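You operate a simulated robot arm through the tools that you are given. There is no shell and no other tool. Be economical: measure what you need, move in short steps, check, and stop when the job is done.

You are at the controls of a simulated two-armed robot. One attempt, no reset.

JOB
Swap the small silver stage on the black mount for the black one and lock it.
Fine: free the orange lever first; the small plate stays under it; the new stage lies in the lower console drawer, the old one goes there; shut it.

The check looks at the end state, three seconds after you hand in, the way a careful person would. Anything else that was tipped, shoved, dropped, spilled or broken makes it a failure.

ROBOT AND FRAMES
Two 7-joint arms with two-finger parallel grippers on one trunk, hanging from a carriage that runs on a gantry, over the field with the corners [-1.251, 2.138], [-1.251, -0.162], [0.029, -0.162], [0.029, 2.138] (x, y) and turns from -6.859 to 5.149 rad about z. Base frame: it is fixed where the carriage stands at the start and does not move with it; the origin is on the floor, on the carriage's upright axis, x ahead of it, y to its left, z up. Lengths are in m, angles in rad, forces in N, time in s.
The left shoulder is at the start at [0.04, 0.173, 1.451], the right one opposite. Each reaches about 0.891 m from its shoulder. Places, roughly: black mount [0.8, -0.2, 0.7]; inside of the lower drawer of the grey console [0.8, -0.6, 0.5]; lower drawer of the grey console [0.7, -0.6, 0.5]; orange mount lever [0.7, -0.2, 0.7]; small blue plate (6x6x2 cm) [0.8, -0.2, 0.7]; small red plate (6x6x2 cm) [0.9, -0.5, 0.1]; small yellow plate (6x6x2 cm) [0.9, -0.7, 0.1]. Payload 3.43 kg a hand.
Tool frame (each hand has its own): the origin (TCP) lies between the finger pads and is the grasp point; the fingertips stand 0.03 m ahead of it; z points along the fingers, y is the line along which they close. The gripper opens to 0.094 m. The fingers are 0.028 m wide and 0.01 m thick; the gripper's body (0.05 by 0.096 m) begins 0.055 m behind the TCP.
Orientation is that of the tool frame in the base frame, as [roll, pitch, yaw] about the fixed x, y, z axes, in that order (R = Rz(yaw) Ry(pitch) Rx(roll)). With the fingers straight down and closing along the base's y, the tool's x points along the base's -x, its y along +y and its z along -z.

CONTROLS
- The arms move only by the tool jog_arm. It takes "left_increments", "right_increments" or both (then of equal length, played together; a hand with none holds still); each is text: rows parted by semicolons, each of 7 numbers parted by spaces: the turn, a rotation vector about the base's x, y, z in rad, then the shift along the base's x, y, z in m, then the opening in per cent of the stroke, from 0 (shut) to 100 (fully open). In form: wx wy wz x y z gripper; .... A call has 1 to 20 rows; each row is the pose to reach, as a shift and turn from the pose commanded when the call began. A row lasts 0.2 s, in which the tool goes at most 0.05 m and 0.15 rad; a call with a longer step from one row to the next is refused whole, and so is a gripper value outside its range. A pose out of reach is approached as far as the arm can. The call stops where the force on the tool passes 40 N (or 10 N more than at its start, if that is more) or the arm is blocked; 0.2 s more then pass. Each finger travels about 0.072 m/s and halts on what it meets, pressing with about 29 N; the grip force reading is that of the motor and also rises with nothing between the fingers. The clock runs only during rows and for 0.2 s after the last one: add rows that repeat a pose to give the fingers time. The reply holds the time, the measured pose of the TCP, the force on the tool along the base axes, the opening and the grip force, in the units named above and with some noise, with the torque about the TCP (base axes, N m) and any sound that the robot's microphone picked up.
- Cameras (640 x 400 px; columns grow to the right, rows downward): "scene" is now at [0.2056, -0.0346, 1.7175]; the picture's right is [-0.65, -0.76, 0.00], its down [-0.71, 0.61, -0.36] and it looks along [0.28, -0.24, -0.93] (base axes); focal length 273 px, centre (320, 200). "left" rides on the left gripper at [0.076, -0.014, -0.102] in its tool frame; the picture's right is [0.18, 0.98, 0.00], its down [-0.75, 0.14, -0.64] and it looks along [-0.63, 0.12, 0.77] (tool axes); focal length 243 px, centre (320, 200). "right" rides on the right gripper at [0.076, 0.014, -0.103] in its tool frame; the picture's right is [-0.18, 0.98, 0.00], its down [-0.75, -0.14, -0.64] and it looks along [-0.63, -0.12, 0.77] (tool axes); focal length 243 px, centre (320, 200). There is no depth. A picture from a camera that has moved, and an enlarged one, comes with that camera's place and axes in the base frame and with its lens.
- grab_frame(camera): a new picture of that camera. No time passes.
- lift_body(by): slides the trunk up (or, below 0, down) by that many m; the arms and the scene camera ride with it, the base frame stays. It gives what a move gives, with no picture.
- roll_base(legs): drives the robot by 1 to 6 legs, each [ahead, left, turn to the left] in m, m and rad, along the robot's own axes; the way and the turn of a leg run together, so that a leg with both is an arc; at most 1.5 m and 3.142 rad a leg. The arms and the cameras ride along, it lands a little off, and it stops where it bumps. It keeps to its track: a leg is cut to what the track allows. It gives what a move gives.
- turn_head(pan, tilt): turns the head with the scene camera to pan (to the left, within 1.501 rad either way) and tilt (down, from -0.506 to 1.204), counted from straight ahead of the robot. It gives what a move gives.
- close_up(camera, box): a new picture of the part [left, top, right, bottom] of that camera's present view, enlarged. No time passes.
- job_done(): hands the job in; it is judged then, once.

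Go step by step. Nothing tells you exact positions but the pictures and the camera data: compare them with the known pose of the tool, close in by small moves and look again before you grip or let go. The budget is 120 turns and 92 pictures, counting those below and the enlarged ones. Unless the task says otherwise, let go and move clear before handing in, and close with one line.

The tools are called as name(argument=value, ...) on one line, values as JSON. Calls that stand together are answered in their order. jog_arm: Moves the arms, as the interface text tells. Its arguments: {"type":"object","properties":{"left_increments":{"type":"string"},"right_increments":{"type":"string"}},"required":[]} The other tools are called the same way: lift_body (by) slides the trunk up or down; roll_base (legs) drives the base; turn_head (pan, tilt) turns the head that bears the scene camera; grab_frame (camera) takes a picture; close_up (camera, box) takes an enlarged picture of a part of a camera's view; job_done () hands the job in.

At the start:

```text
t: 0.0
left_tcp_pos: [0.387, -0.0649, 1.0575]
left_tool_rot: [3.141, 0.0, -3.141]
left_contact_force: [-0.3, 0.1, 0.0]
left_wrist_torque: [-0.01, 0.03, 0.0]
left_width: 0.0941
left_gripper_force: 0.0
right_tcp_pos: [0.2176, -0.3262, 1.0135]
right_tool_rot: [-3.141, -0.002, -3.141]
right_contact_force: [0.0, -0.4, -0.7]
right_wrist_torque: [-0.01, -0.01, 0.02]
right_width: 0.0941
right_gripper_force: 0.0
trunk travel left (down, up): [-0.604, 0.177]
robot x, y, heading: [-0.0019, -0.0019, -0.0]
head pan, tilt: [-0.709, 1.201]
```

scene: 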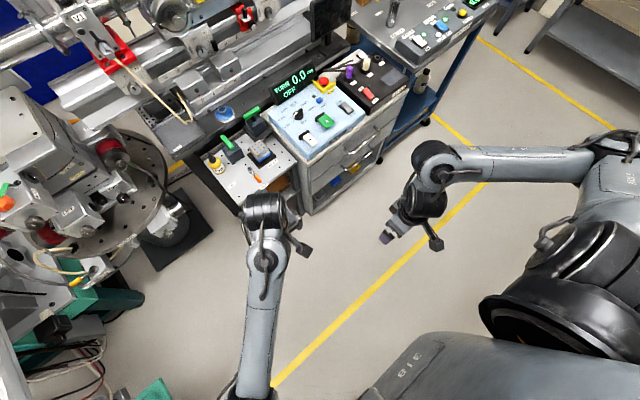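
right: 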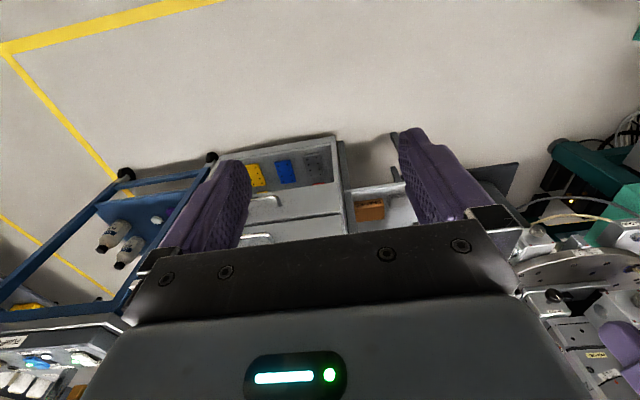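
left: 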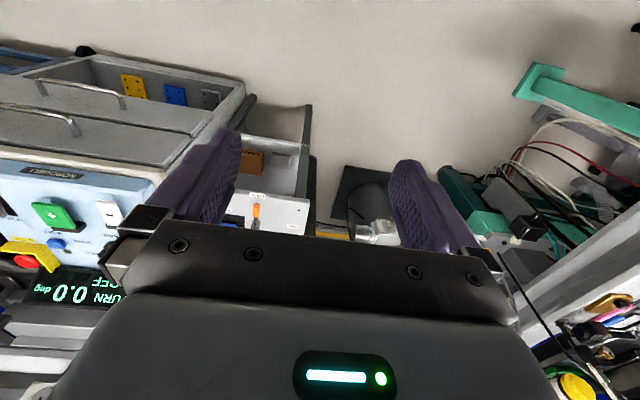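

I see the console with two drawers and, to its left, a small bench with the mount and orange lever. I'll enlarge the mount and the console first.

close_up(camera="scene", box=[190, 90, 310, 200])

close_up(camera="scene", box=[270, 60, 430, 220])

close_up(camera="left", box=[0, 40, 330, 260])

```text
3.64 times, centred on (250, 145) of scene
camera zoom: at [0.2056, -0.0346, 1.7175], right [-0.65, -0.76, 0.0], down [-0.71, 0.61, -0.36], along [0.28, -0.24, -0.93], focal length 994 px, centre (574, 400)
```

zoom: 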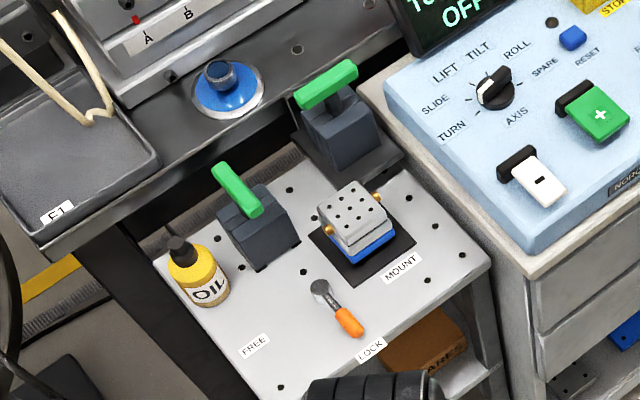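

```text
2.50 times, centred on (350, 140) of scene
camera zoom: at [0.2056, -0.0346, 1.7175], right [-0.65, -0.76, 0.0], down [-0.71, 0.61, -0.36], along [0.28, -0.24, -0.93], focal length 683 px, centre (245, 350)
```

zoom: 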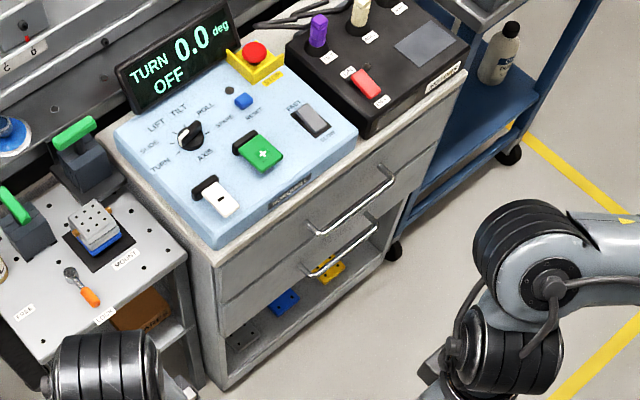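

```text
1.82 times, centred on (165, 150) of left
camera zoom: at [0.3078, -0.0798, 1.1628], right [-0.18, 0.98, 0.0], down [0.75, 0.14, 0.64], along [0.63, 0.12, -0.77], focal length 441 px, centre (602, 291)
```

zoom: 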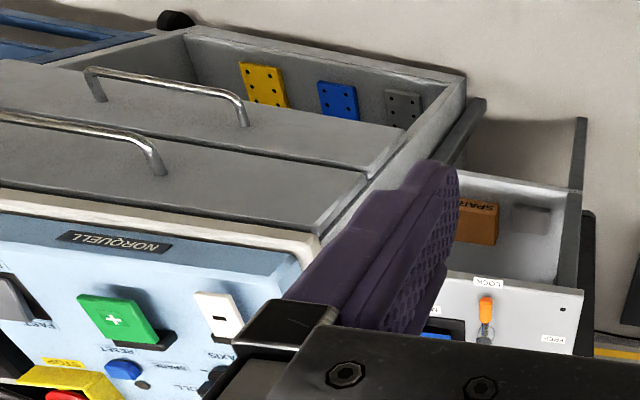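

The stack sits on the bench at about [0.82, -0.25], with the lever at LOCK, and the console drawers face -x. I'll shift the carriage right and forward, then lower the trunk to bring things in reach.

roll_base(legs=[[0.025, -0.15, 0]])

lift_body(by=-0.3)

grab_frame(camera="scene")

grab_frame(camera="left")

grab_frame(camera="right")

```text
t: 1.4
left_tcp_pos: [0.4104, -0.2159, 1.0573]
left_tool_rot: [3.141, 0.001, 3.141]
left_contact_force: [-0.6, 0.0, 0.8]
left_wrist_torque: [0.04, 0.01, -0.03]
left_width: 0.0941
left_gripper_force: 0.0
right_tcp_pos: [0.2415, -0.4771, 1.0137]
right_tool_rot: [-3.141, 0.001, -3.141]
right_contact_force: [-0.3, -0.7, -0.5]
right_wrist_torque: [0.01, 0.01, -0.03]
right_width: 0.0938
right_gripper_force: 0.1
trunk travel left (down, up): [-0.604, 0.177]
robot x, y, heading: [0.0238, -0.1485, 0.002]
head pan, tilt: [-0.709, 1.201]
```

```text
t: 4.4
left_tcp_pos: [0.411, -0.2141, 0.7586]
left_tool_rot: [-3.14, 0.001, -3.141]
left_contact_force: [0.4, 0.1, -0.4]
left_wrist_torque: [-0.01, 0.0, -0.01]
left_width: 0.0941
left_gripper_force: 0.0
right_tcp_pos: [0.2419, -0.4763, 0.7131]
right_tool_rot: [-3.14, 0.001, -3.141]
right_contact_force: [0.7, 0.7, -0.7]
right_wrist_torque: [0.0, -0.04, 0.01]
right_width: 0.0939
right_gripper_force: 0.1
trunk travel left (down, up): [-0.304, 0.477]
robot x, y, heading: [0.022, -0.1498, -0.002]
head pan, tilt: [-0.709, 1.201]
```

```text
85 pictures are left
camera scene: at [0.2301, -0.1849, 1.4176], right [-0.65, -0.76, 0.0], down [-0.71, 0.61, -0.36], along [0.28, -0.24, -0.93], focal length 273 px, centre (320, 200)
```

scene: 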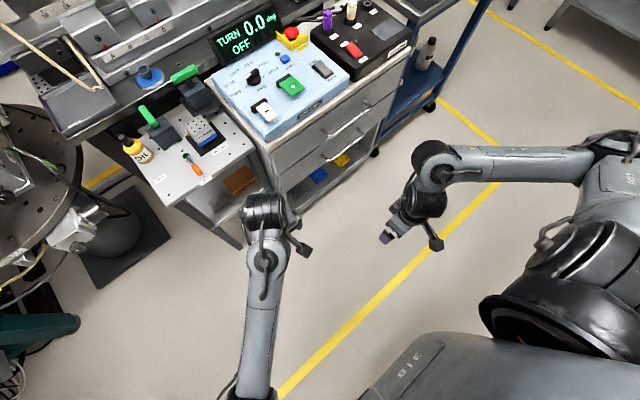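

```text
84 pictures are left
camera left: at [0.3324, -0.2301, 0.8629], right [-0.18, 0.98, 0.0], down [0.75, 0.14, 0.64], along [0.63, 0.12, -0.77], focal length 243 px, centre (320, 200)
```

left: 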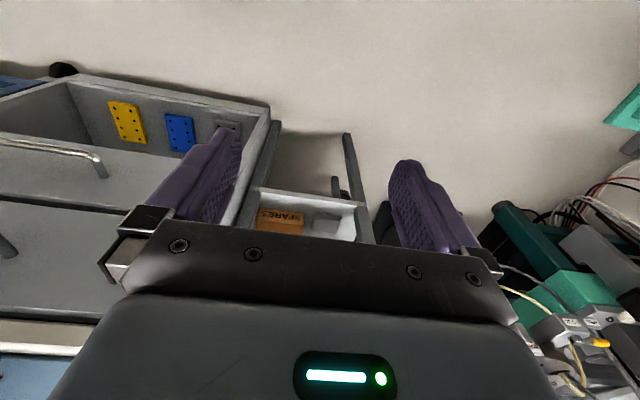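

```text
83 pictures are left
camera right: at [0.1667, -0.4636, 0.816], right [0.18, 0.98, 0.0], down [0.75, -0.14, 0.64], along [0.63, -0.12, -0.77], focal length 243 px, centre (320, 200)
```

right: 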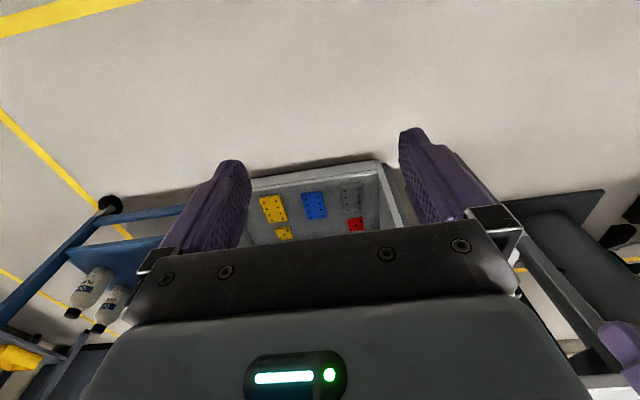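

The view is nearer now. I'll enlarge the bench and the drawer fronts for measurement.

close_up(camera="scene", box=[130, 80, 258, 160])

close_up(camera="scene", box=[230, 60, 422, 180])

```text
5.00 times, centred on (194, 120) of scene
camera zoom: at [0.2301, -0.1849, 1.4176], right [-0.65, -0.76, 0.0], down [-0.71, 0.61, -0.36], along [0.28, -0.24, -0.93], focal length 1366 px, centre (950, 600)
```

zoom: 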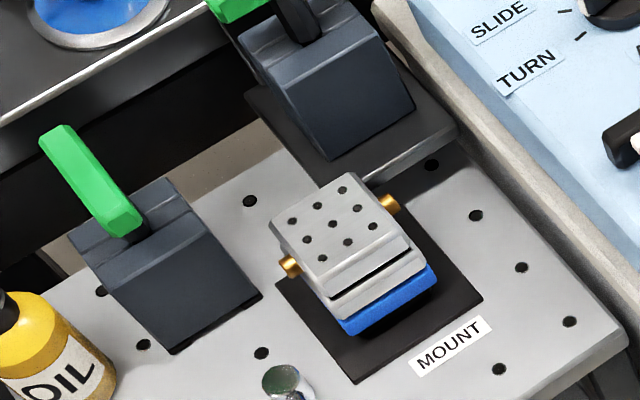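

```text
3.33 times, centred on (326, 120) of scene
camera zoom: at [0.2301, -0.1849, 1.4176], right [-0.65, -0.76, 0.0], down [-0.71, 0.61, -0.36], along [0.28, -0.24, -0.93], focal length 911 px, centre (300, 467)
```

zoom: 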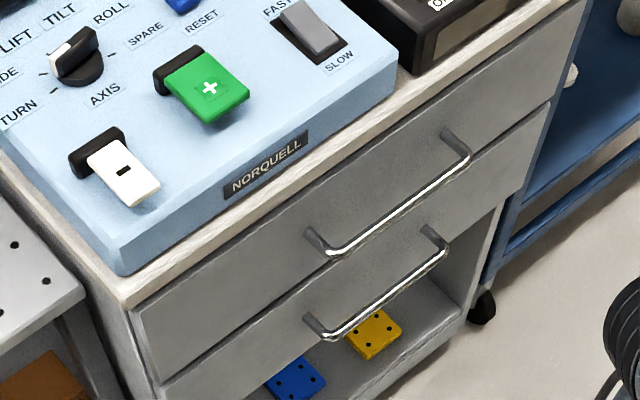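

The mount centre comes out near [0.811, -0.231, 0.715], the lever pivot near [0.786, -0.159] pointing -x (LOCK), and FREE is on the +y side. I'll lower the trunk more, then raise the left hand and bring it toward the lever to look.

lift_body(by=-0.2)

jog_arm(left_increments="0 0 0 0 0.02 0.05 100;0 0 0 0 0.04 0.095 100;0 0 0 0 0.06 0.14 60;0 0 0 0 0.08 0.185 20;0 0 0 0.02 0.09 0.23 0;0 0 0 0.06 0.1 0.26 0;0 0 0 0.1 0.1 0.28 0;0 0 0 0.1 0.1 0.28 0")

grab_frame(camera="left")

grab_frame(camera="scene")

```text
t: 6.6
left_tcp_pos: [0.4117, -0.2151, 0.5576]
left_tool_rot: [-3.141, 0.0, -3.141]
left_contact_force: [0.2, 0.3, -0.5]
left_wrist_torque: [0.0, 0.01, 0.01]
left_width: 0.0938
left_gripper_force: 0.1
right_tcp_pos: [0.2407, -0.4769, 0.5145]
right_tool_rot: [-3.14, -0.001, 3.142]
right_contact_force: [0.3, -0.5, 0.3]
right_wrist_torque: [-0.01, 0.01, -0.06]
right_width: 0.0937
right_gripper_force: 0.1
trunk travel left (down, up): [-0.104, 0.677]
robot x, y, heading: [0.0223, -0.1504, -0.003]
head pan, tilt: [-0.709, 1.201]
```

```text
refused: row 1 steps farther than a row can; nothing moved
```

```text
80 pictures are left
camera left: at [0.3325, -0.2301, 0.6629], right [-0.18, 0.98, 0.0], down [0.75, 0.14, 0.64], along [0.63, 0.12, -0.77], focal length 243 px, centre (320, 200)
```

left: 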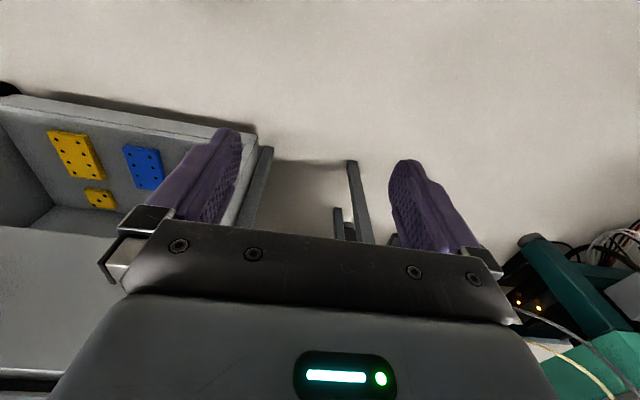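

```text
79 pictures are left
camera scene: at [0.2301, -0.1849, 1.2176], right [-0.65, -0.76, 0.0], down [-0.71, 0.61, -0.36], along [0.28, -0.24, -0.93], focal length 273 px, centre (320, 200)
```

scene: 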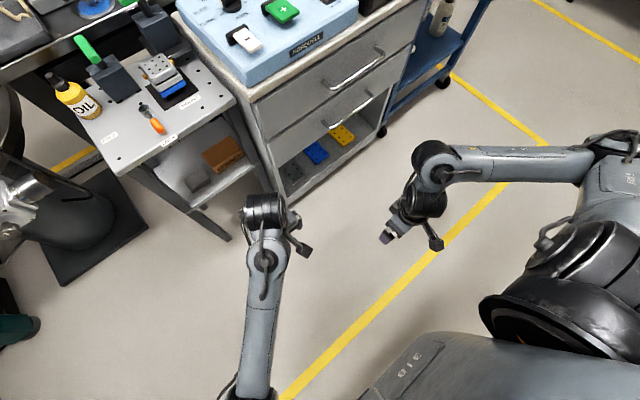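

I'll raise the left hand over the bench height and shut its fingers, then look at the lever.

jog_arm(left_increments="0 0 0 0 0 0.045 100;0 0 0 0 0 0.09 100;0 0 0 0 0 0.135 80;0 0 0 0 0 0.18 60;0 0 0 0 0 0.225 40;0 0 0 0 0 0.27 20;0 0 0 0.04 0 0.3 0;0 0 0 0.08 0 0.31 0;0 0 0 0.12 0 0.31 0;0 0 0 0.15 0 0.31 0;0 0 0 0.15 0 0.31 0")

turn_head(pan=-0.5, tilt=0.8)

grab_frame(camera="left")

grab_frame(camera="scene")

```text
t: 8.6
left_tcp_pos: [0.6037, -0.2405, 0.7123]
left_tool_rot: [-3.139, 0.002, -3.119]
left_contact_force: [-0.5, -17.1, -11.8]
left_wrist_torque: [2.22, -1.08, 1.49]
left_width: 0.0
left_gripper_force: 28.8
left hand out of reach, approached as far as the arm can: row 1, 2, 3, 4, 5, 6, 7, 8, 9, 10
right_tcp_pos: [0.2388, -0.4767, 0.5124]
right_tool_rot: [3.141, -0.002, -3.141]
right_contact_force: [-0.2, -0.5, 0.3]
right_wrist_torque: [-0.01, -0.04, 0.01]
right_width: 0.0936
right_gripper_force: 0.0
trunk travel left (down, up): [-0.104, 0.677]
robot x, y, heading: [0.0271, -0.1498, -0.001]
head pan, tilt: [-0.709, 1.201]
stopped in row 10 (left hand): the force on the tool passed its limit (the readings are from after the stop); the commanded pose is now the measured one
```

```text
t: 9.5
left_tcp_pos: [0.6064, -0.2406, 0.7134]
left_tool_rot: [-3.138, 0.003, -3.12]
left_contact_force: [-2.9, -31.8, -20.2]
left_wrist_torque: [4.08, -2.1, 2.8]
left_width: 0.0
left_gripper_force: 28.6
right_tcp_pos: [0.2423, -0.4771, 0.5131]
right_tool_rot: [3.141, 0.001, 3.141]
right_contact_force: [0.1, -0.2, 0.2]
right_wrist_torque: [0.01, -0.01, -0.02]
right_width: 0.0939
right_gripper_force: 0.0
trunk travel left (down, up): [-0.104, 0.677]
robot x, y, heading: [0.0262, -0.1455, 0.002]
head pan, tilt: [-0.499, 0.799]
```

```text
78 pictures are left
camera left: at [0.5277, -0.2564, 0.8187], right [-0.21, 0.98, 0.0], down [0.75, 0.16, 0.64], along [0.63, 0.13, -0.76], focal length 243 px, centre (320, 200)
```

left: 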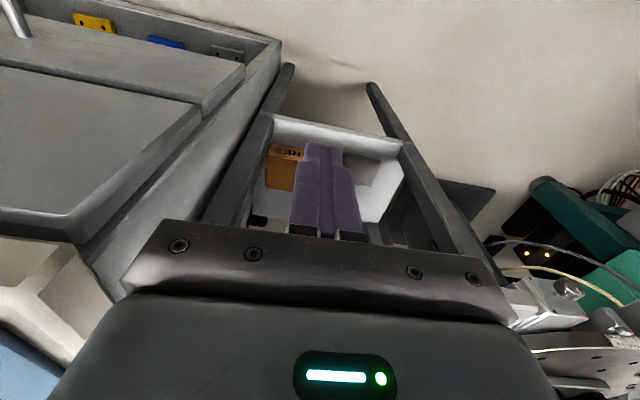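

```text
77 pictures are left
camera scene: at [0.2589, -0.187, 1.2452], right [-0.48, -0.88, 0.0], down [-0.63, 0.34, -0.7], along [0.61, -0.33, -0.72], focal length 273 px, centre (320, 200)
```

scene: 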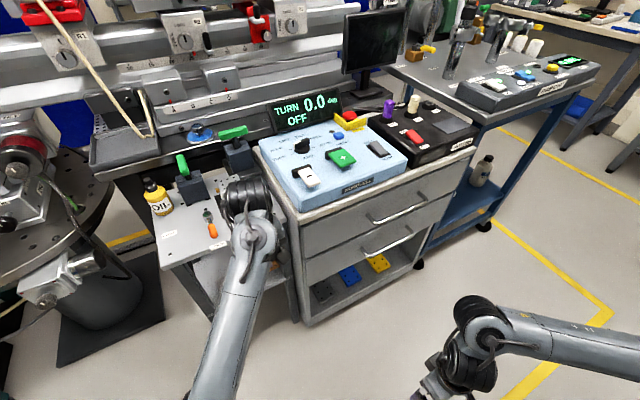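

The left hand could not rise with the trunk that low and is pressing on something. I'll back it away in -x, then check.

jog_arm(left_increments="0 0 0 -0.03 0 0 0;0 0 0 -0.07 0 0 0;0 0 0 -0.11 0.01 0 0;0 0 0 -0.15 0.02 0 0;0 0 0 -0.19 0.02 0 0")

close_up(camera="scene", box=[100, 100, 340, 320])

```text
t: 10.9
left_tcp_pos: [0.5369, -0.2363, 0.665]
left_tool_rot: [3.096, 0.138, -3.074]
left_contact_force: [0.2, -1.2, 0.3]
left_wrist_torque: [-0.02, -0.03, -0.02]
left_width: 0.0001
left_gripper_force: 29.0
left hand out of reach, approached as far as the arm can: row 1, 2, 3, 4, 5
right_tcp_pos: [0.2407, -0.4765, 0.5119]
right_tool_rot: [3.141, 0.0, 3.14]
right_contact_force: [-1.2, -1.1, -0.3]
right_wrist_torque: [0.01, -0.02, -0.01]
right_width: 0.0942
right_gripper_force: 0.1
trunk travel left (down, up): [-0.104, 0.677]
robot x, y, heading: [0.0273, -0.151, -0.0]
head pan, tilt: [-0.499, 0.799]
stopped in row 5 (left hand): the arm was blocked; the commanded pose is now the measured one
```

```text
1.82 times, centred on (220, 210) of scene
camera zoom: at [0.2581, -0.1865, 1.245], right [-0.48, -0.88, 0.0], down [-0.63, 0.34, -0.7], along [0.61, -0.33, -0.72], focal length 497 px, centre (502, 182)
```

zoom: 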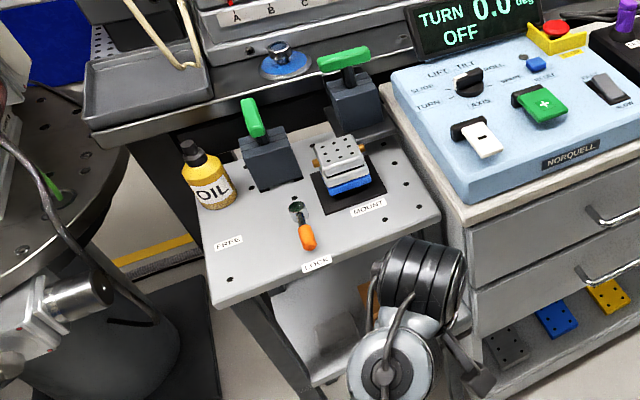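

The hand is free again and nothing was displaced. I'll raise the trunk so the arm has room.

lift_body(by=0.25)

jog_arm(left_increments="0 0 0 -0.02 0 0.02 0;0 0 0 -0.02 0 0.02 0")

grab_frame(camera="scene")

```text
t: 13.5
left_tcp_pos: [0.538, -0.2362, 0.9135]
left_tool_rot: [3.097, 0.135, -3.074]
left_contact_force: [0.1, -0.2, -0.3]
left_wrist_torque: [-0.02, 0.01, 0.0]
left_width: 0.0
left_gripper_force: 28.9
right_tcp_pos: [0.2434, -0.4765, 0.7637]
right_tool_rot: [-3.14, 0.002, 3.14]
right_contact_force: [-1.0, 0.5, -0.1]
right_wrist_torque: [0.01, -0.01, 0.01]
right_width: 0.094
right_gripper_force: 0.0
trunk travel left (down, up): [-0.354, 0.427]
robot x, y, heading: [0.025, -0.1502, -0.001]
head pan, tilt: [-0.499, 0.799]
```

```text
t: 14.1
left_tcp_pos: [0.537, -0.2411, 0.9154]
left_tool_rot: [3.093, 0.138, -3.069]
left_contact_force: [1.1, -0.1, 0.2]
left_wrist_torque: [-0.01, 0.01, -0.01]
left_width: 0.0
left_gripper_force: 29.5
left hand out of reach, approached as far as the arm can: row 1, 2
right_tcp_pos: [0.2427, -0.4772, 0.7639]
right_tool_rot: [-3.14, 0.0, -3.14]
right_contact_force: [0.3, 0.7, -1.0]
right_wrist_torque: [0.03, 0.0, 0.0]
right_width: 0.0941
right_gripper_force: 0.0
trunk travel left (down, up): [-0.354, 0.427]
robot x, y, heading: [0.0234, -0.1479, -0.001]
head pan, tilt: [-0.499, 0.799]
```

```text
75 pictures are left
camera scene: at [0.259, -0.187, 1.4953], right [-0.48, -0.88, 0.0], down [-0.63, 0.34, -0.7], along [0.61, -0.33, -0.72], focal length 273 px, centre (320, 200)
```

scene: 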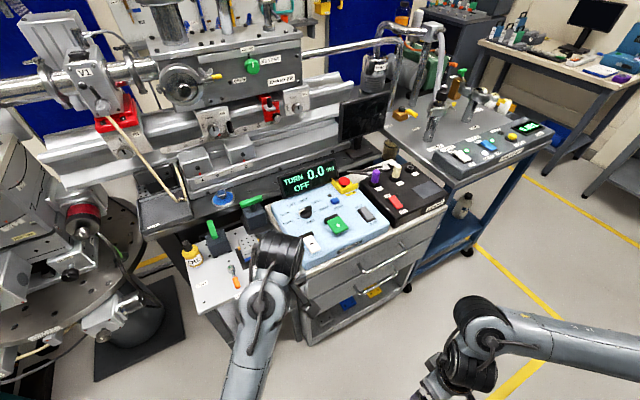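

The arm seems to be at a joint limit when rising close to the body. I'll move it forward and left, straightening the hand as I go.

jog_arm(left_increments="0 0 0 0.03 0.03 -0.01 0;0 0 0 0.06 0.06 -0.02 0;0 0 0 0.09 0.07 -0.03 0;0 0 0 0.11 0.08 -0.04 0;0 0 0 0.11 0.08 -0.04 0")

grab_frame(camera="left")

```text
t: 15.3
left_tcp_pos: [0.643, -0.1698, 0.8778]
left_tool_rot: [3.104, 0.134, -3.079]
left_contact_force: [-0.3, 0.9, 0.4]
left_wrist_torque: [0.03, -0.03, -0.01]
left_width: 0.0
left_gripper_force: 28.7
right_tcp_pos: [0.2423, -0.4776, 0.7633]
right_tool_rot: [-3.141, 0.002, -3.14]
right_contact_force: [0.3, -0.3, -0.9]
right_wrist_torque: [-0.03, 0.0, 0.0]
right_width: 0.0938
right_gripper_force: 0.1
trunk travel left (down, up): [-0.354, 0.427]
robot x, y, heading: [0.0271, -0.1491, 0.003]
head pan, tilt: [-0.499, 0.799]
```

```text
74 pictures are left
camera left: at [0.5519, -0.1941, 0.9704], right [-0.25, 0.97, 0.01], down [0.65, 0.16, 0.74], along [0.72, 0.19, -0.67], focal length 243 px, centre (320, 200)
```

left: 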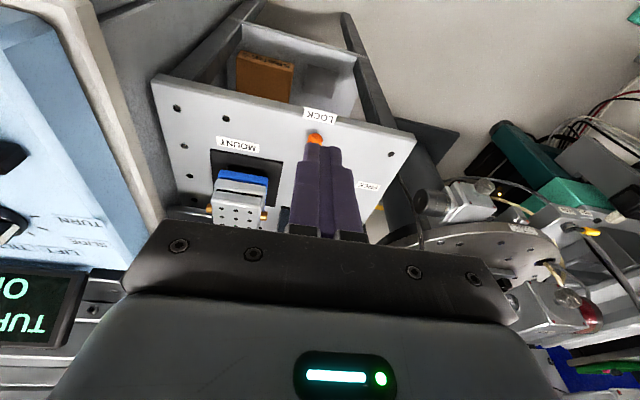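

The lever tip measures about [0.705, -0.158]. I'll straighten the hand and go to the -y side of the lever, above it.

jog_arm(left_increments="-0.015 0.04 -0.02 0.02 -0.015 -0.01 0;-0.03 0.09 -0.04 0.04 -0.03 -0.02 0;-0.045 0.13 -0.06 0.07 -0.04 -0.03 0;-0.045 0.13 -0.06 0.07 -0.04 -0.05 0;-0.045 0.13 -0.06 0.07 -0.04 -0.05 0")

grab_frame(camera="left")

close_up(camera="scene", box=[160, 200, 320, 300])

```text
t: 16.5
left_tcp_pos: [0.6835, -0.1932, 0.8457]
left_tool_rot: [-3.137, 0.003, -3.135]
left_contact_force: [1.1, 0.0, 0.0]
left_wrist_torque: [0.0, 0.02, -0.04]
left_width: 0.0001
left_gripper_force: 29.1
left hand out of reach, approached as far as the arm can: row 3, 4, 5
right_tcp_pos: [0.2436, -0.4781, 0.7638]
right_tool_rot: [-3.141, 0.001, 3.141]
right_contact_force: [0.7, 0.5, -0.1]
right_wrist_torque: [0.02, 0.01, 0.03]
right_width: 0.0943
right_gripper_force: 0.0
trunk travel left (down, up): [-0.354, 0.427]
robot x, y, heading: [0.0256, -0.154, -0.001]
head pan, tilt: [-0.499, 0.799]
```

```text
73 pictures are left
camera left: at [0.6051, -0.2088, 0.9503], right [-0.19, 0.98, 0.0], down [0.75, 0.15, 0.64], along [0.63, 0.12, -0.76], focal length 243 px, centre (320, 200)
```

left: 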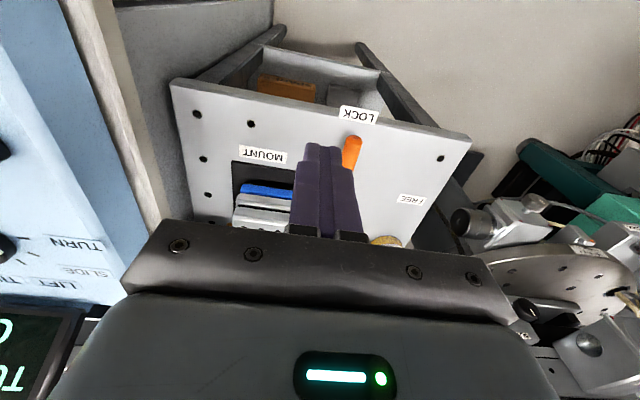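

```text
4.00 times, centred on (240, 250) of scene
camera zoom: at [0.2595, -0.1869, 1.4954], right [-0.48, -0.88, 0.0], down [-0.63, 0.34, -0.7], along [0.61, -0.33, -0.72], focal length 1093 px, centre (640, 0)
```

zoom: 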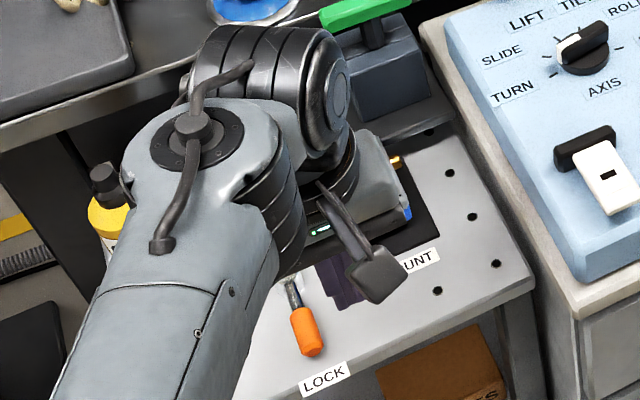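

The vertical reach falls short from here; turning the robot right brings the left shoulder forward. I'll withdraw the left hand to its starting posture, then turn right by 1 rad.

jog_arm(left_increments="0 0 0 -0.04 -0.003 0 0;0 0 0 -0.08 -0.006 0 0;0 0 0 -0.12 -0.01 -0.005 0;0 0 0 -0.16 -0.012 -0.01 0;0 0 0 -0.2 -0.015 -0.02 0;0 0 0 -0.24 -0.02 -0.03 0;0 0 0 -0.27 -0.02 -0.035 0;0 0 0 -0.27 -0.02 -0.035 0")

roll_base(legs=[[0, 0, -1.0]])

turn_head(pan=0.6, tilt=0.8)

grab_frame(camera="scene")

```text
t: 17.8
left_tcp_pos: [0.5497, -0.1882, 0.9106]
left_tool_rot: [3.118, 0.226, -3.109]
left_contact_force: [0.2, 0.6, -0.3]
left_wrist_torque: [0.0, 0.0, 0.03]
left_width: 0.0
left_gripper_force: 28.3
right_tcp_pos: [0.243, -0.4774, 0.7638]
right_tool_rot: [3.141, 0.004, 3.141]
right_contact_force: [1.0, -0.3, -0.1]
right_wrist_torque: [0.02, 0.01, 0.02]
right_width: 0.0941
right_gripper_force: 0.1
trunk travel left (down, up): [-0.354, 0.427]
robot x, y, heading: [0.0248, -0.1483, -0.003]
head pan, tilt: [-0.499, 0.799]
stopped in row 6 (left hand): the arm was blocked; the commanded pose is now the measured one
```

```text
t: 20.7
left_tcp_pos: [0.2768, -0.6101, 0.9097]
left_tool_rot: [3.118, 0.222, 2.176]
left_contact_force: [0.0, -0.7, 0.0]
left_wrist_torque: [0.0, 0.01, -0.02]
left_width: 0.0
left_gripper_force: 29.0
right_tcp_pos: [-0.1327, -0.5103, 0.7634]
right_tool_rot: [-3.138, 0.002, 2.145]
right_contact_force: [-0.4, -0.2, -0.1]
right_wrist_torque: [0.03, -0.05, -0.05]
right_width: 0.0938
right_gripper_force: 0.1
trunk travel left (down, up): [-0.354, 0.427]
robot x, y, heading: [0.0234, -0.1491, -0.993]
head pan, tilt: [-0.499, 0.799]
```

```text
t: 22.1
left_tcp_pos: [0.2782, -0.6099, 0.9099]
left_tool_rot: [3.118, 0.224, 2.176]
left_contact_force: [-0.6, 0.3, 0.3]
left_wrist_torque: [-0.03, -0.01, -0.03]
left_width: 0.0
left_gripper_force: 29.1
right_tcp_pos: [-0.1322, -0.5101, 0.7627]
right_tool_rot: [3.141, 0.001, 2.146]
right_contact_force: [-0.8, -0.2, 0.2]
right_wrist_torque: [-0.03, -0.02, 0.02]
right_width: 0.094
right_gripper_force: 0.1
trunk travel left (down, up): [-0.354, 0.427]
robot x, y, heading: [0.0255, -0.1519, -0.993]
head pan, tilt: [0.6, 0.799]
```

```text
71 pictures are left
camera scene: at [0.1892, -0.3142, 1.4953], right [-0.39, -0.92, 0.0], down [-0.66, 0.28, -0.7], along [0.64, -0.27, -0.72], focal length 273 px, centre (320, 200)
```

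scene: 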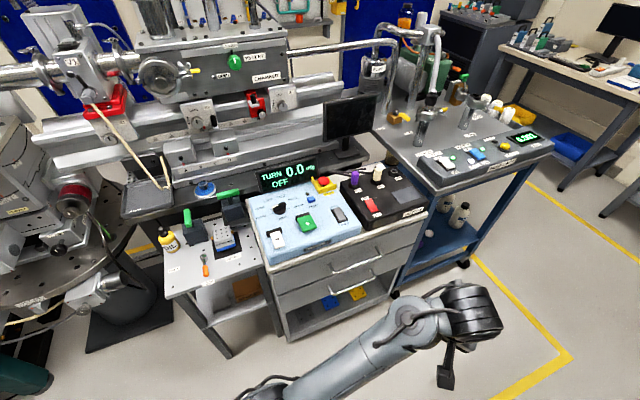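

This gives a clear view of everything. I'll enlarge the bench and the drawers.

close_up(camera="scene", box=[160, 200, 272, 290])

close_up(camera="scene", box=[250, 220, 442, 340])

```text
4.44 times, centred on (216, 245) of scene
camera zoom: at [0.1892, -0.3142, 1.4953], right [-0.39, -0.92, 0.0], down [-0.66, 0.28, -0.7], along [0.64, -0.27, -0.72], focal length 1214 px, centre (782, 0)
```

zoom: 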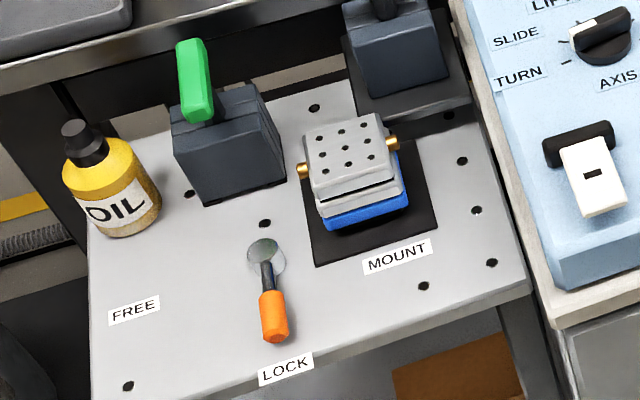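

```text
3.33 times, centred on (346, 280) of scene
camera zoom: at [0.1892, -0.3142, 1.4953], right [-0.39, -0.92, 0.0], down [-0.66, 0.28, -0.7], along [0.64, -0.27, -0.72], focal length 911 px, centre (233, -67)
```

zoom: 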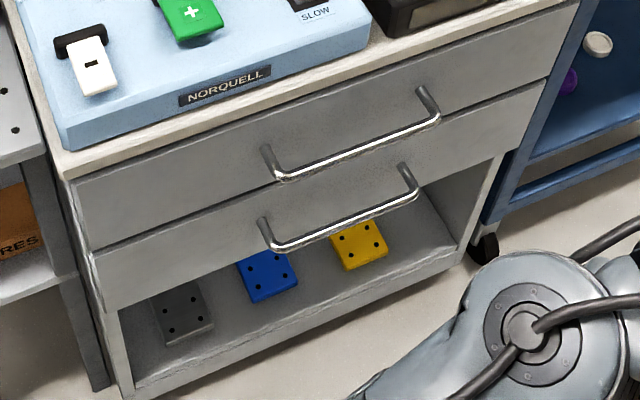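

Measured so far: lower handle bar at [0.578, -0.609, 0.545] along y; lever pivot [0.788, -0.15], tip [0.707, -0.152]. I'll straighten the left hand, move it near the bench, then turn its yaw.

jog_arm(left_increments="0.057 0.049 0 0.02 0.04 0 0;0.113 0.098 0 0.04 0.08 0 0;0.17 0.147 0 0.06 0.125 0 0;0.17 0.147 0 0.08 0.17 0 0;0.17 0.147 0 0.1 0.215 0 0;0.17 0.147 0 0.13 0.25 -0.01 0;0.17 0.147 0 0.16 0.285 -0.02 0;0.17 0.147 0 0.19 0.32 -0.03 0;0.17 0.147 0 0.23 0.35 -0.03 0;0.17 0.147 0 0.23 0.35 -0.03 0")

jog_arm(left_increments="0 0 0.14 0.04 0.01 0 0;0 0 0.28 0.08 0.02 0 0;0 0 0.42 0.12 0.03 0 0;0 0 0.56 0.15 0.04 0 0;0 0 0.7 0.17 0.045 0 0;0 0 0.84 0.19 0.05 0 0;0 0 0.96 0.2 0.05 0 0;0 0 0.96 0.2 0.05 0 0")

grab_frame(camera="scene")

```text
t: 23.4
left_tcp_pos: [0.3627, -0.4399, 0.8008]
left_tool_rot: [3.14, -0.004, 2.198]
left_contact_force: [-14.1, -7.3, -8.7]
left_wrist_torque: [0.46, -2.24, 1.4]
left_width: 0.0
left_gripper_force: 30.0
left hand out of reach, approached as far as the arm can: row 1, 2, 3, 4, 5, 6
right_tcp_pos: [-0.1304, -0.5071, 0.764]
right_tool_rot: [3.141, 0.0, 2.143]
right_contact_force: [0.6, 0.2, -0.2]
right_wrist_torque: [-0.06, 0.0, 0.01]
right_width: 0.0939
right_gripper_force: 0.0
trunk travel left (down, up): [-0.354, 0.427]
robot x, y, heading: [0.0258, -0.1482, -0.999]
head pan, tilt: [0.6, 0.799]
stopped in row 6 (left hand): the force on the tool passed its limit (the readings are from after the stop); the commanded pose is now the measured one
```

```text
t: 25.2
left_tcp_pos: [0.5605, -0.3933, 0.8019]
left_tool_rot: [-3.142, -0.004, -3.127]
left_contact_force: [0.5, 0.5, -0.2]
left_wrist_torque: [0.01, 0.0, 0.01]
left_width: 0.0
left_gripper_force: 29.2
right_tcp_pos: [-0.1303, -0.5114, 0.763]
right_tool_rot: [-3.139, 0.003, 2.144]
right_contact_force: [0.2, -0.5, 0.0]
right_wrist_torque: [-0.01, 0.0, 0.02]
right_width: 0.094
right_gripper_force: 0.1
trunk travel left (down, up): [-0.354, 0.427]
robot x, y, heading: [0.0241, -0.1524, -0.993]
head pan, tilt: [0.6, 0.799]
```

```text
68 pictures are left
camera scene: at [0.1892, -0.3143, 1.4953], right [-0.39, -0.92, 0.0], down [-0.66, 0.28, -0.7], along [0.64, -0.27, -0.72], focal length 273 px, centre (320, 200)
```

scene: 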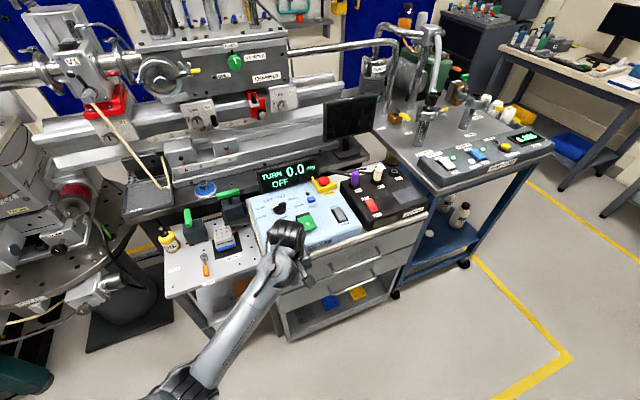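

The hand is straight at [0.56, -0.393, 0.80]. I'll go over the bench toward the -y side of the lever, above it.

jog_arm(left_increments="0 0 0 0 0.03 0.02 0;0 0 0 0 0.07 0.03 0;0 0 0 0.02 0.11 0.03 0;0 0 0 0.05 0.145 0.03 0;0 0 0 0.08 0.175 0.03 0;0 0 0 0.12 0.19 0.03 0;0 0 0 0.155 0.193 0.03 0;0 0 0 0.162 0.193 0.01 0;0 0 0 0.162 0.193 0.01 0")

grab_frame(camera="left")

close_up(camera="scene", box=[160, 200, 272, 290])

```text
t: 26.8
left_tcp_pos: [0.6986, -0.199, 0.8213]
left_tool_rot: [-3.14, 0.002, -3.117]
left_contact_force: [3.5, -15.9, -14.5]
left_wrist_torque: [2.12, -0.89, 1.43]
left_width: 0.0001
left_gripper_force: 29.2
left hand out of reach, approached as far as the arm can: row 1, 2, 3, 4, 5, 6, 7
right_tcp_pos: [-0.1296, -0.5112, 0.7638]
right_tool_rot: [-3.14, 0.003, 2.143]
right_contact_force: [0.2, 1.0, -0.2]
right_wrist_torque: [-0.01, 0.0, -0.01]
right_width: 0.0941
right_gripper_force: 0.0
trunk travel left (down, up): [-0.354, 0.427]
robot x, y, heading: [0.0255, -0.1506, -0.996]
head pan, tilt: [0.6, 0.799]
stopped in row 7 (left hand): the force on the tool passed its limit (the readings are from after the stop); the commanded pose is now the measured one
```

```text
67 pictures are left
camera left: at [0.6195, -0.2153, 0.9256], right [-0.21, 0.98, 0.0], down [0.75, 0.16, 0.64], along [0.63, 0.13, -0.77], focal length 243 px, centre (320, 200)
```

left: 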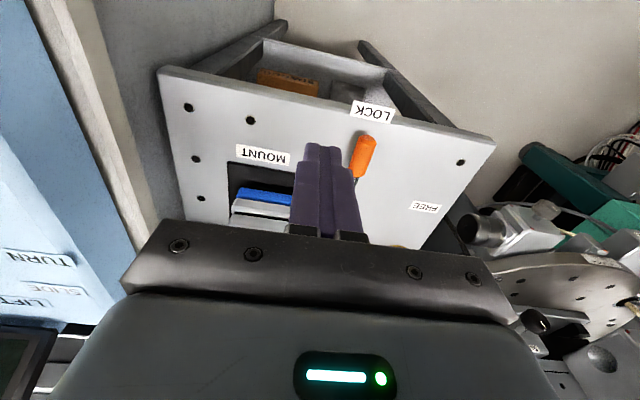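

```text
4.44 times, centred on (216, 245) of scene
camera zoom: at [0.1903, -0.3141, 1.4954], right [-0.39, -0.92, 0.0], down [-0.66, 0.28, -0.7], along [0.64, -0.27, -0.72], focal length 1214 px, centre (782, 0)
```

zoom: 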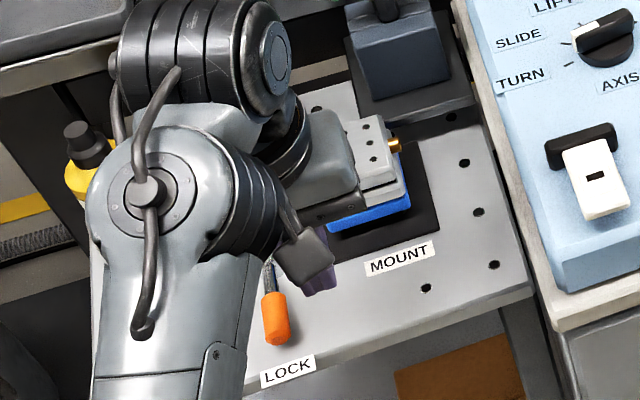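

The hand is folded against its own wrist limit; a higher trunk relaxes that. I'll raise the trunk 0.1 and then go down next to the lever.

lift_body(by=0.1)

jog_arm(left_increments="0 0 0 0 0 -0.03 0;0 0 0 0.01 0 -0.06 0;0 0 0 0.025 0 -0.09 0;0 0 0 0.025 0 -0.09 0")

grab_frame(camera="left")

```text
t: 28.1
left_tcp_pos: [0.6965, -0.1996, 0.9203]
left_tool_rot: [-3.14, 0.0, -3.119]
left_contact_force: [-2.1, -31.8, -20.3]
left_wrist_torque: [4.09, -2.05, 2.74]
left_width: 0.0
left_gripper_force: 28.9
right_tcp_pos: [-0.1321, -0.5116, 0.864]
right_tool_rot: [-3.141, 0.006, 2.142]
right_contact_force: [0.4, 0.7, -0.8]
right_wrist_torque: [-0.01, 0.03, 0.04]
right_width: 0.094
right_gripper_force: 0.0
trunk travel left (down, up): [-0.454, 0.327]
robot x, y, heading: [0.0223, -0.1519, -0.998]
head pan, tilt: [0.6, 0.799]
```

```text
t: 29.1
left_tcp_pos: [0.7229, -0.1997, 0.8303]
left_tool_rot: [-3.14, -0.001, -3.121]
left_contact_force: [0.4, -0.4, 0.2]
left_wrist_torque: [0.0, 0.01, 0.0]
left_width: 0.0
left_gripper_force: 28.6
right_tcp_pos: [-0.132, -0.5117, 0.8642]
right_tool_rot: [-3.138, 0.003, 2.144]
right_contact_force: [-0.5, 0.1, -0.1]
right_wrist_torque: [-0.01, 0.0, 0.04]
right_width: 0.0937
right_gripper_force: 0.0
trunk travel left (down, up): [-0.454, 0.327]
robot x, y, heading: [0.0268, -0.1496, -1.0]
head pan, tilt: [0.6, 0.799]
```

```text
65 pictures are left
camera left: at [0.6436, -0.2159, 0.9355], right [-0.21, 0.98, 0.0], down [0.75, 0.16, 0.64], along [0.63, 0.13, -0.77], focal length 243 px, centre (320, 200)
```

left: 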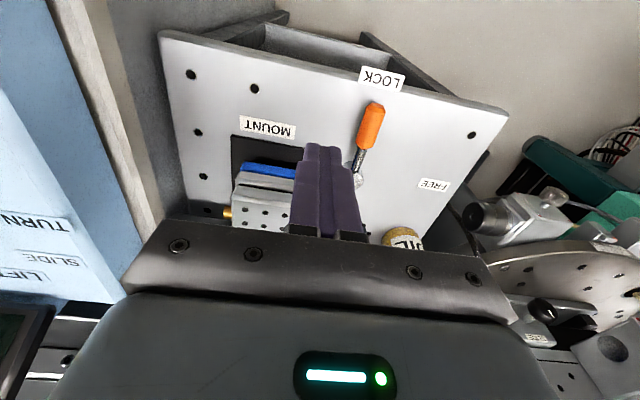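

Contact is gone, confirming it was only self-fold. I'll descend beside the lever with fingertips at about z 0.72.

jog_arm(left_increments="0 0 0 0 0 -0.03 0;0 0 0 0 0 -0.06 0;0 0 0 0 0 -0.078 0;0 0 0 0 0 -0.078 0")

grab_frame(camera="left")

close_up(camera="scene", box=[160, 220, 272, 310])

```text
t: 30.1
left_tcp_pos: [0.7212, -0.1991, 0.7516]
left_tool_rot: [-3.139, 0.0, -3.119]
left_contact_force: [-0.3, 0.7, 0.4]
left_wrist_torque: [0.01, 0.01, 0.0]
left_width: 0.0
left_gripper_force: 29.2
right_tcp_pos: [-0.1325, -0.5115, 0.8635]
right_tool_rot: [-3.14, 0.004, 2.144]
right_contact_force: [1.0, 0.0, -0.1]
right_wrist_torque: [0.01, 0.02, 0.0]
right_width: 0.094
right_gripper_force: 0.0
trunk travel left (down, up): [-0.454, 0.327]
robot x, y, heading: [0.0249, -0.1509, -1.001]
head pan, tilt: [0.6, 0.799]
```

```text
64 pictures are left
camera left: at [0.6433, -0.2158, 0.8573], right [-0.21, 0.98, 0.0], down [0.75, 0.16, 0.64], along [0.63, 0.13, -0.77], focal length 243 px, centre (320, 200)
```

left: 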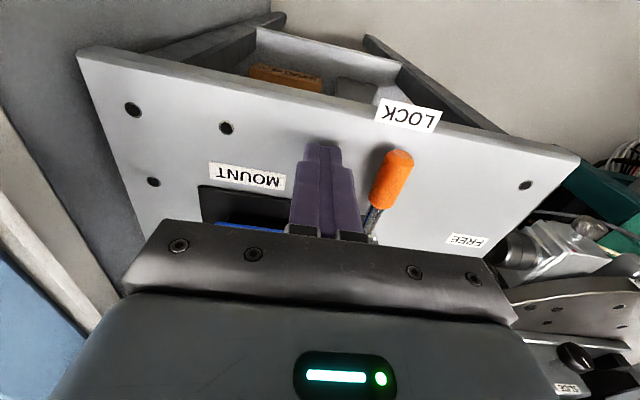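

```text
4.44 times, centred on (216, 265) of scene
camera zoom: at [0.1894, -0.3145, 1.5953], right [-0.39, -0.92, 0.0], down [-0.66, 0.28, -0.7], along [0.64, -0.27, -0.72], focal length 1214 px, centre (782, -89)
```

zoom: 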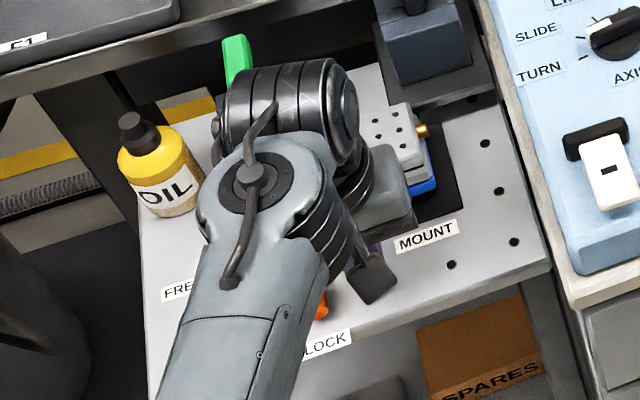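

Fingers are beside the orange handle. I'll push the lever along its arc about the pivot toward FREE.

jog_arm(left_increments="0 0 0 0.003 0.018 0 0;0 0 0 0.004 0.032 0 0;0 0 0 0.001 0.049 0 0;0 0 0 0.002 0.066 0 0;0 0 0 0.008 0.082 0 0;0 0 0 0.0175 0.096 0 0;0 0 0 0.0305 0.107 0 0;0 0 0 0.046 0.114 0 0")

grab_frame(camera="left")

```text
t: 31.9
left_tcp_pos: [0.7534, -0.0917, 0.7502]
left_tool_rot: [-3.139, -0.026, -3.126]
left_contact_force: [-31.5, -2.5, 23.0]
left_wrist_torque: [0.11, 0.3, -0.07]
left_width: 0.0
left_gripper_force: 29.4
right_tcp_pos: [-0.1338, -0.5121, 0.8638]
right_tool_rot: [-3.139, 0.001, 2.144]
right_contact_force: [0.3, -0.2, -0.2]
right_wrist_torque: [-0.03, 0.02, -0.03]
right_width: 0.0938
right_gripper_force: 0.0
trunk travel left (down, up): [-0.454, 0.327]
robot x, y, heading: [0.0212, -0.152, -0.994]
head pan, tilt: [0.6, 0.799]
stopped in row 8 (left hand): the force on the tool passed its limit (the readings are from after the stop); the commanded pose is now the measured one
```

```text
62 pictures are left
camera left: at [0.6774, -0.1062, 0.8573], right [-0.2, 0.98, 0.0], down [0.77, 0.16, 0.62], along [0.61, 0.12, -0.78], focal length 243 px, centre (320, 200)
```

left: 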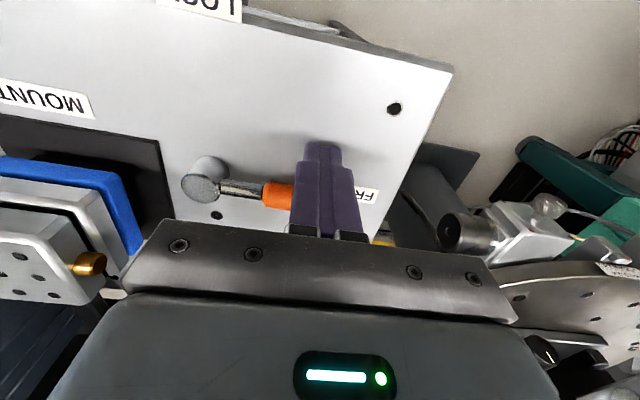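

The lever reached a hard stop pointing along +y toward FREE. I'll back off, rise and check.

jog_arm(left_increments="0 0 0 -0.02 -0.005 0 0;0 0 0 -0.035 -0.01 0.02 0;0 0 0 -0.04 -0.02 0.06 0;0 0 0 -0.05 -0.02 0.1 0;0 0 0 -0.05 -0.02 0.1 0")

grab_frame(camera="left")

```text
t: 33.0
left_tcp_pos: [0.7142, -0.1095, 0.8505]
left_tool_rot: [-3.135, 0.005, -3.123]
left_contact_force: [10.0, -7.4, -28.2]
left_wrist_torque: [1.04, -1.19, 0.69]
left_width: 0.0002
left_gripper_force: 28.5
right_tcp_pos: [-0.1298, -0.5124, 0.8641]
right_tool_rot: [3.142, 0.002, 2.144]
right_contact_force: [-0.4, -0.4, -1.1]
right_wrist_torque: [0.0, 0.01, 0.03]
right_width: 0.0937
right_gripper_force: 0.1
trunk travel left (down, up): [-0.454, 0.327]
robot x, y, heading: [0.0245, -0.1524, -1.002]
head pan, tilt: [0.6, 0.799]
stopped in row 5 (left hand): the force on the tool passed its limit (the readings are from after the stop); the commanded pose is now the measured one
```

```text
61 pictures are left
camera left: at [0.6351, -0.1254, 0.9558], right [-0.2, 0.98, -0.01], down [0.75, 0.16, 0.65], along [0.63, 0.13, -0.76], focal length 243 px, centre (320, 200)
```

left: 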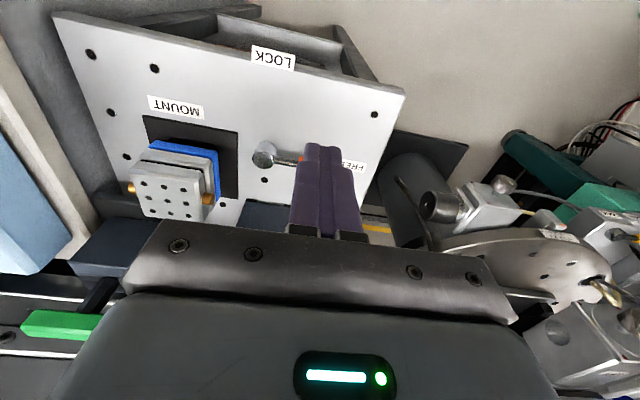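

The lever is at FREE. Next I'll raise the trunk, turn the robot 0.3 further right, and prepare the hand yaw for the drawer and stage.

lift_body(by=0.1)

roll_base(legs=[[0, 0, -0.3]])

turn_head(pan=0.9, tilt=0.85)

grab_frame(camera="scene")

```text
t: 33.5
left_tcp_pos: [0.7152, -0.11, 0.8694]
left_tool_rot: [-3.137, 0.005, -3.123]
left_contact_force: [5.9, -4.5, -19.0]
left_wrist_torque: [0.66, -0.88, 0.4]
left_width: 0.0002
left_gripper_force: 28.8
right_tcp_pos: [-0.1302, -0.5124, 0.8828]
right_tool_rot: [-3.14, 0.002, 2.142]
right_contact_force: [-0.1, -0.5, -0.4]
right_wrist_torque: [0.01, 0.0, -0.03]
right_width: 0.0939
right_gripper_force: 0.0
trunk travel left (down, up): [-0.473, 0.308]
robot x, y, heading: [0.0259, -0.1497, -0.993]
head pan, tilt: [0.6, 0.799]
stopped: the force on the tool passed its limit (the readings are from after the stop); the commanded pose is now the measured one
```

```text
t: 34.9
left_tcp_pos: [0.6952, -0.3164, 0.869]
left_tool_rot: [-3.137, 0.004, 2.859]
left_contact_force: [4.4, -10.9, -32.3]
left_wrist_torque: [0.64, -2.23, 0.82]
left_width: 0.0001
left_gripper_force: 28.2
right_tcp_pos: [-0.2316, -0.4488, 0.8816]
right_tool_rot: [-3.141, 0.003, 1.842]
right_contact_force: [0.0, 0.3, -0.7]
right_wrist_torque: [0.01, 0.0, 0.02]
right_width: 0.0937
right_gripper_force: 0.0
trunk travel left (down, up): [-0.473, 0.308]
robot x, y, heading: [0.0211, -0.1522, -1.296]
head pan, tilt: [0.6, 0.799]
```

```text
t: 35.7
left_tcp_pos: [0.6938, -0.317, 0.8705]
left_tool_rot: [-3.137, 0.004, 2.857]
left_contact_force: [2.8, -6.7, -24.6]
left_wrist_torque: [0.47, -1.56, 0.6]
left_width: 0.0
left_gripper_force: 29.6
right_tcp_pos: [-0.2314, -0.4489, 0.8834]
right_tool_rot: [-3.14, 0.003, 1.842]
right_contact_force: [-0.1, 1.0, 0.5]
right_wrist_torque: [0.02, 0.0, 0.01]
right_width: 0.0936
right_gripper_force: 0.0
trunk travel left (down, up): [-0.473, 0.308]
robot x, y, heading: [0.0249, -0.152, -1.3]
head pan, tilt: [0.901, 0.85]
```

```text
60 pictures are left
camera scene: at [0.1429, -0.3335, 1.61], right [-0.39, -0.92, 0.0], down [-0.69, 0.29, -0.66], along [0.61, -0.26, -0.75], focal length 273 px, centre (320, 200)
```

scene: 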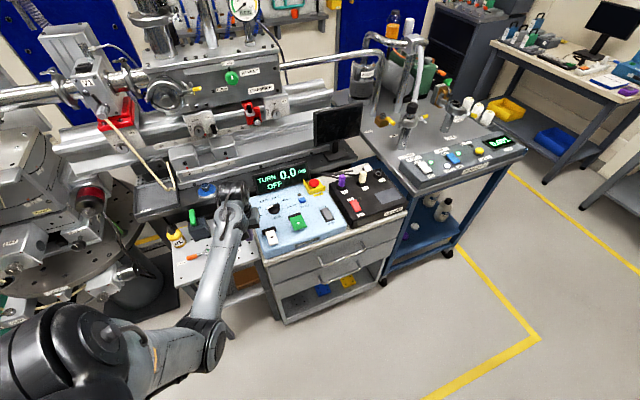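

The hand is near the console's left edge, still folded. I'll turn the yaw toward its natural direction (about pi/2) while backing away slightly.

jog_arm(left_increments="0 0 -0.14 -0.01 0.01 -0.01 0;0 0 -0.28 -0.03 0.02 -0.01 0;0 0 -0.42 -0.05 0.02 -0.01 0;0 0 -0.56 -0.07 0.02 -0.01 0;0 0 -0.7 -0.09 0.02 -0.01 0;0 0 -0.84 -0.11 0.02 -0.01 0;0 0 -0.98 -0.13 0.02 -0.01 0;0 0 -1.12 -0.15 0.02 -0.01 0;0 0 -1.28 -0.17 0.02 -0.01 0")

grab_frame(camera="left")

```text
refused: row 9 steps farther than a row can; nothing moved
```

```text
59 pictures are left
camera left: at [0.6151, -0.3087, 0.9744], right [0.1, 1.0, -0.01], down [0.76, -0.07, 0.65], along [0.64, -0.07, -0.76], focal length 243 px, centre (320, 200)
```

left: 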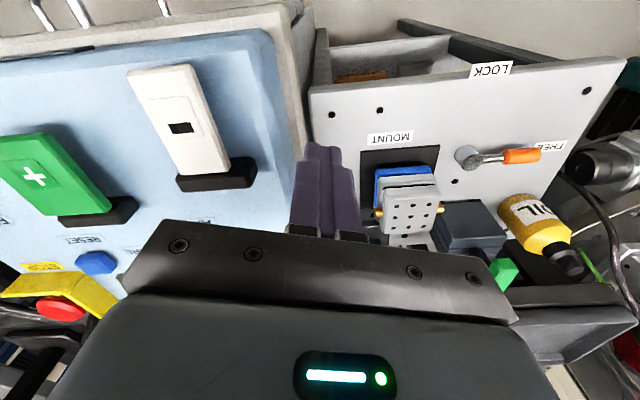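

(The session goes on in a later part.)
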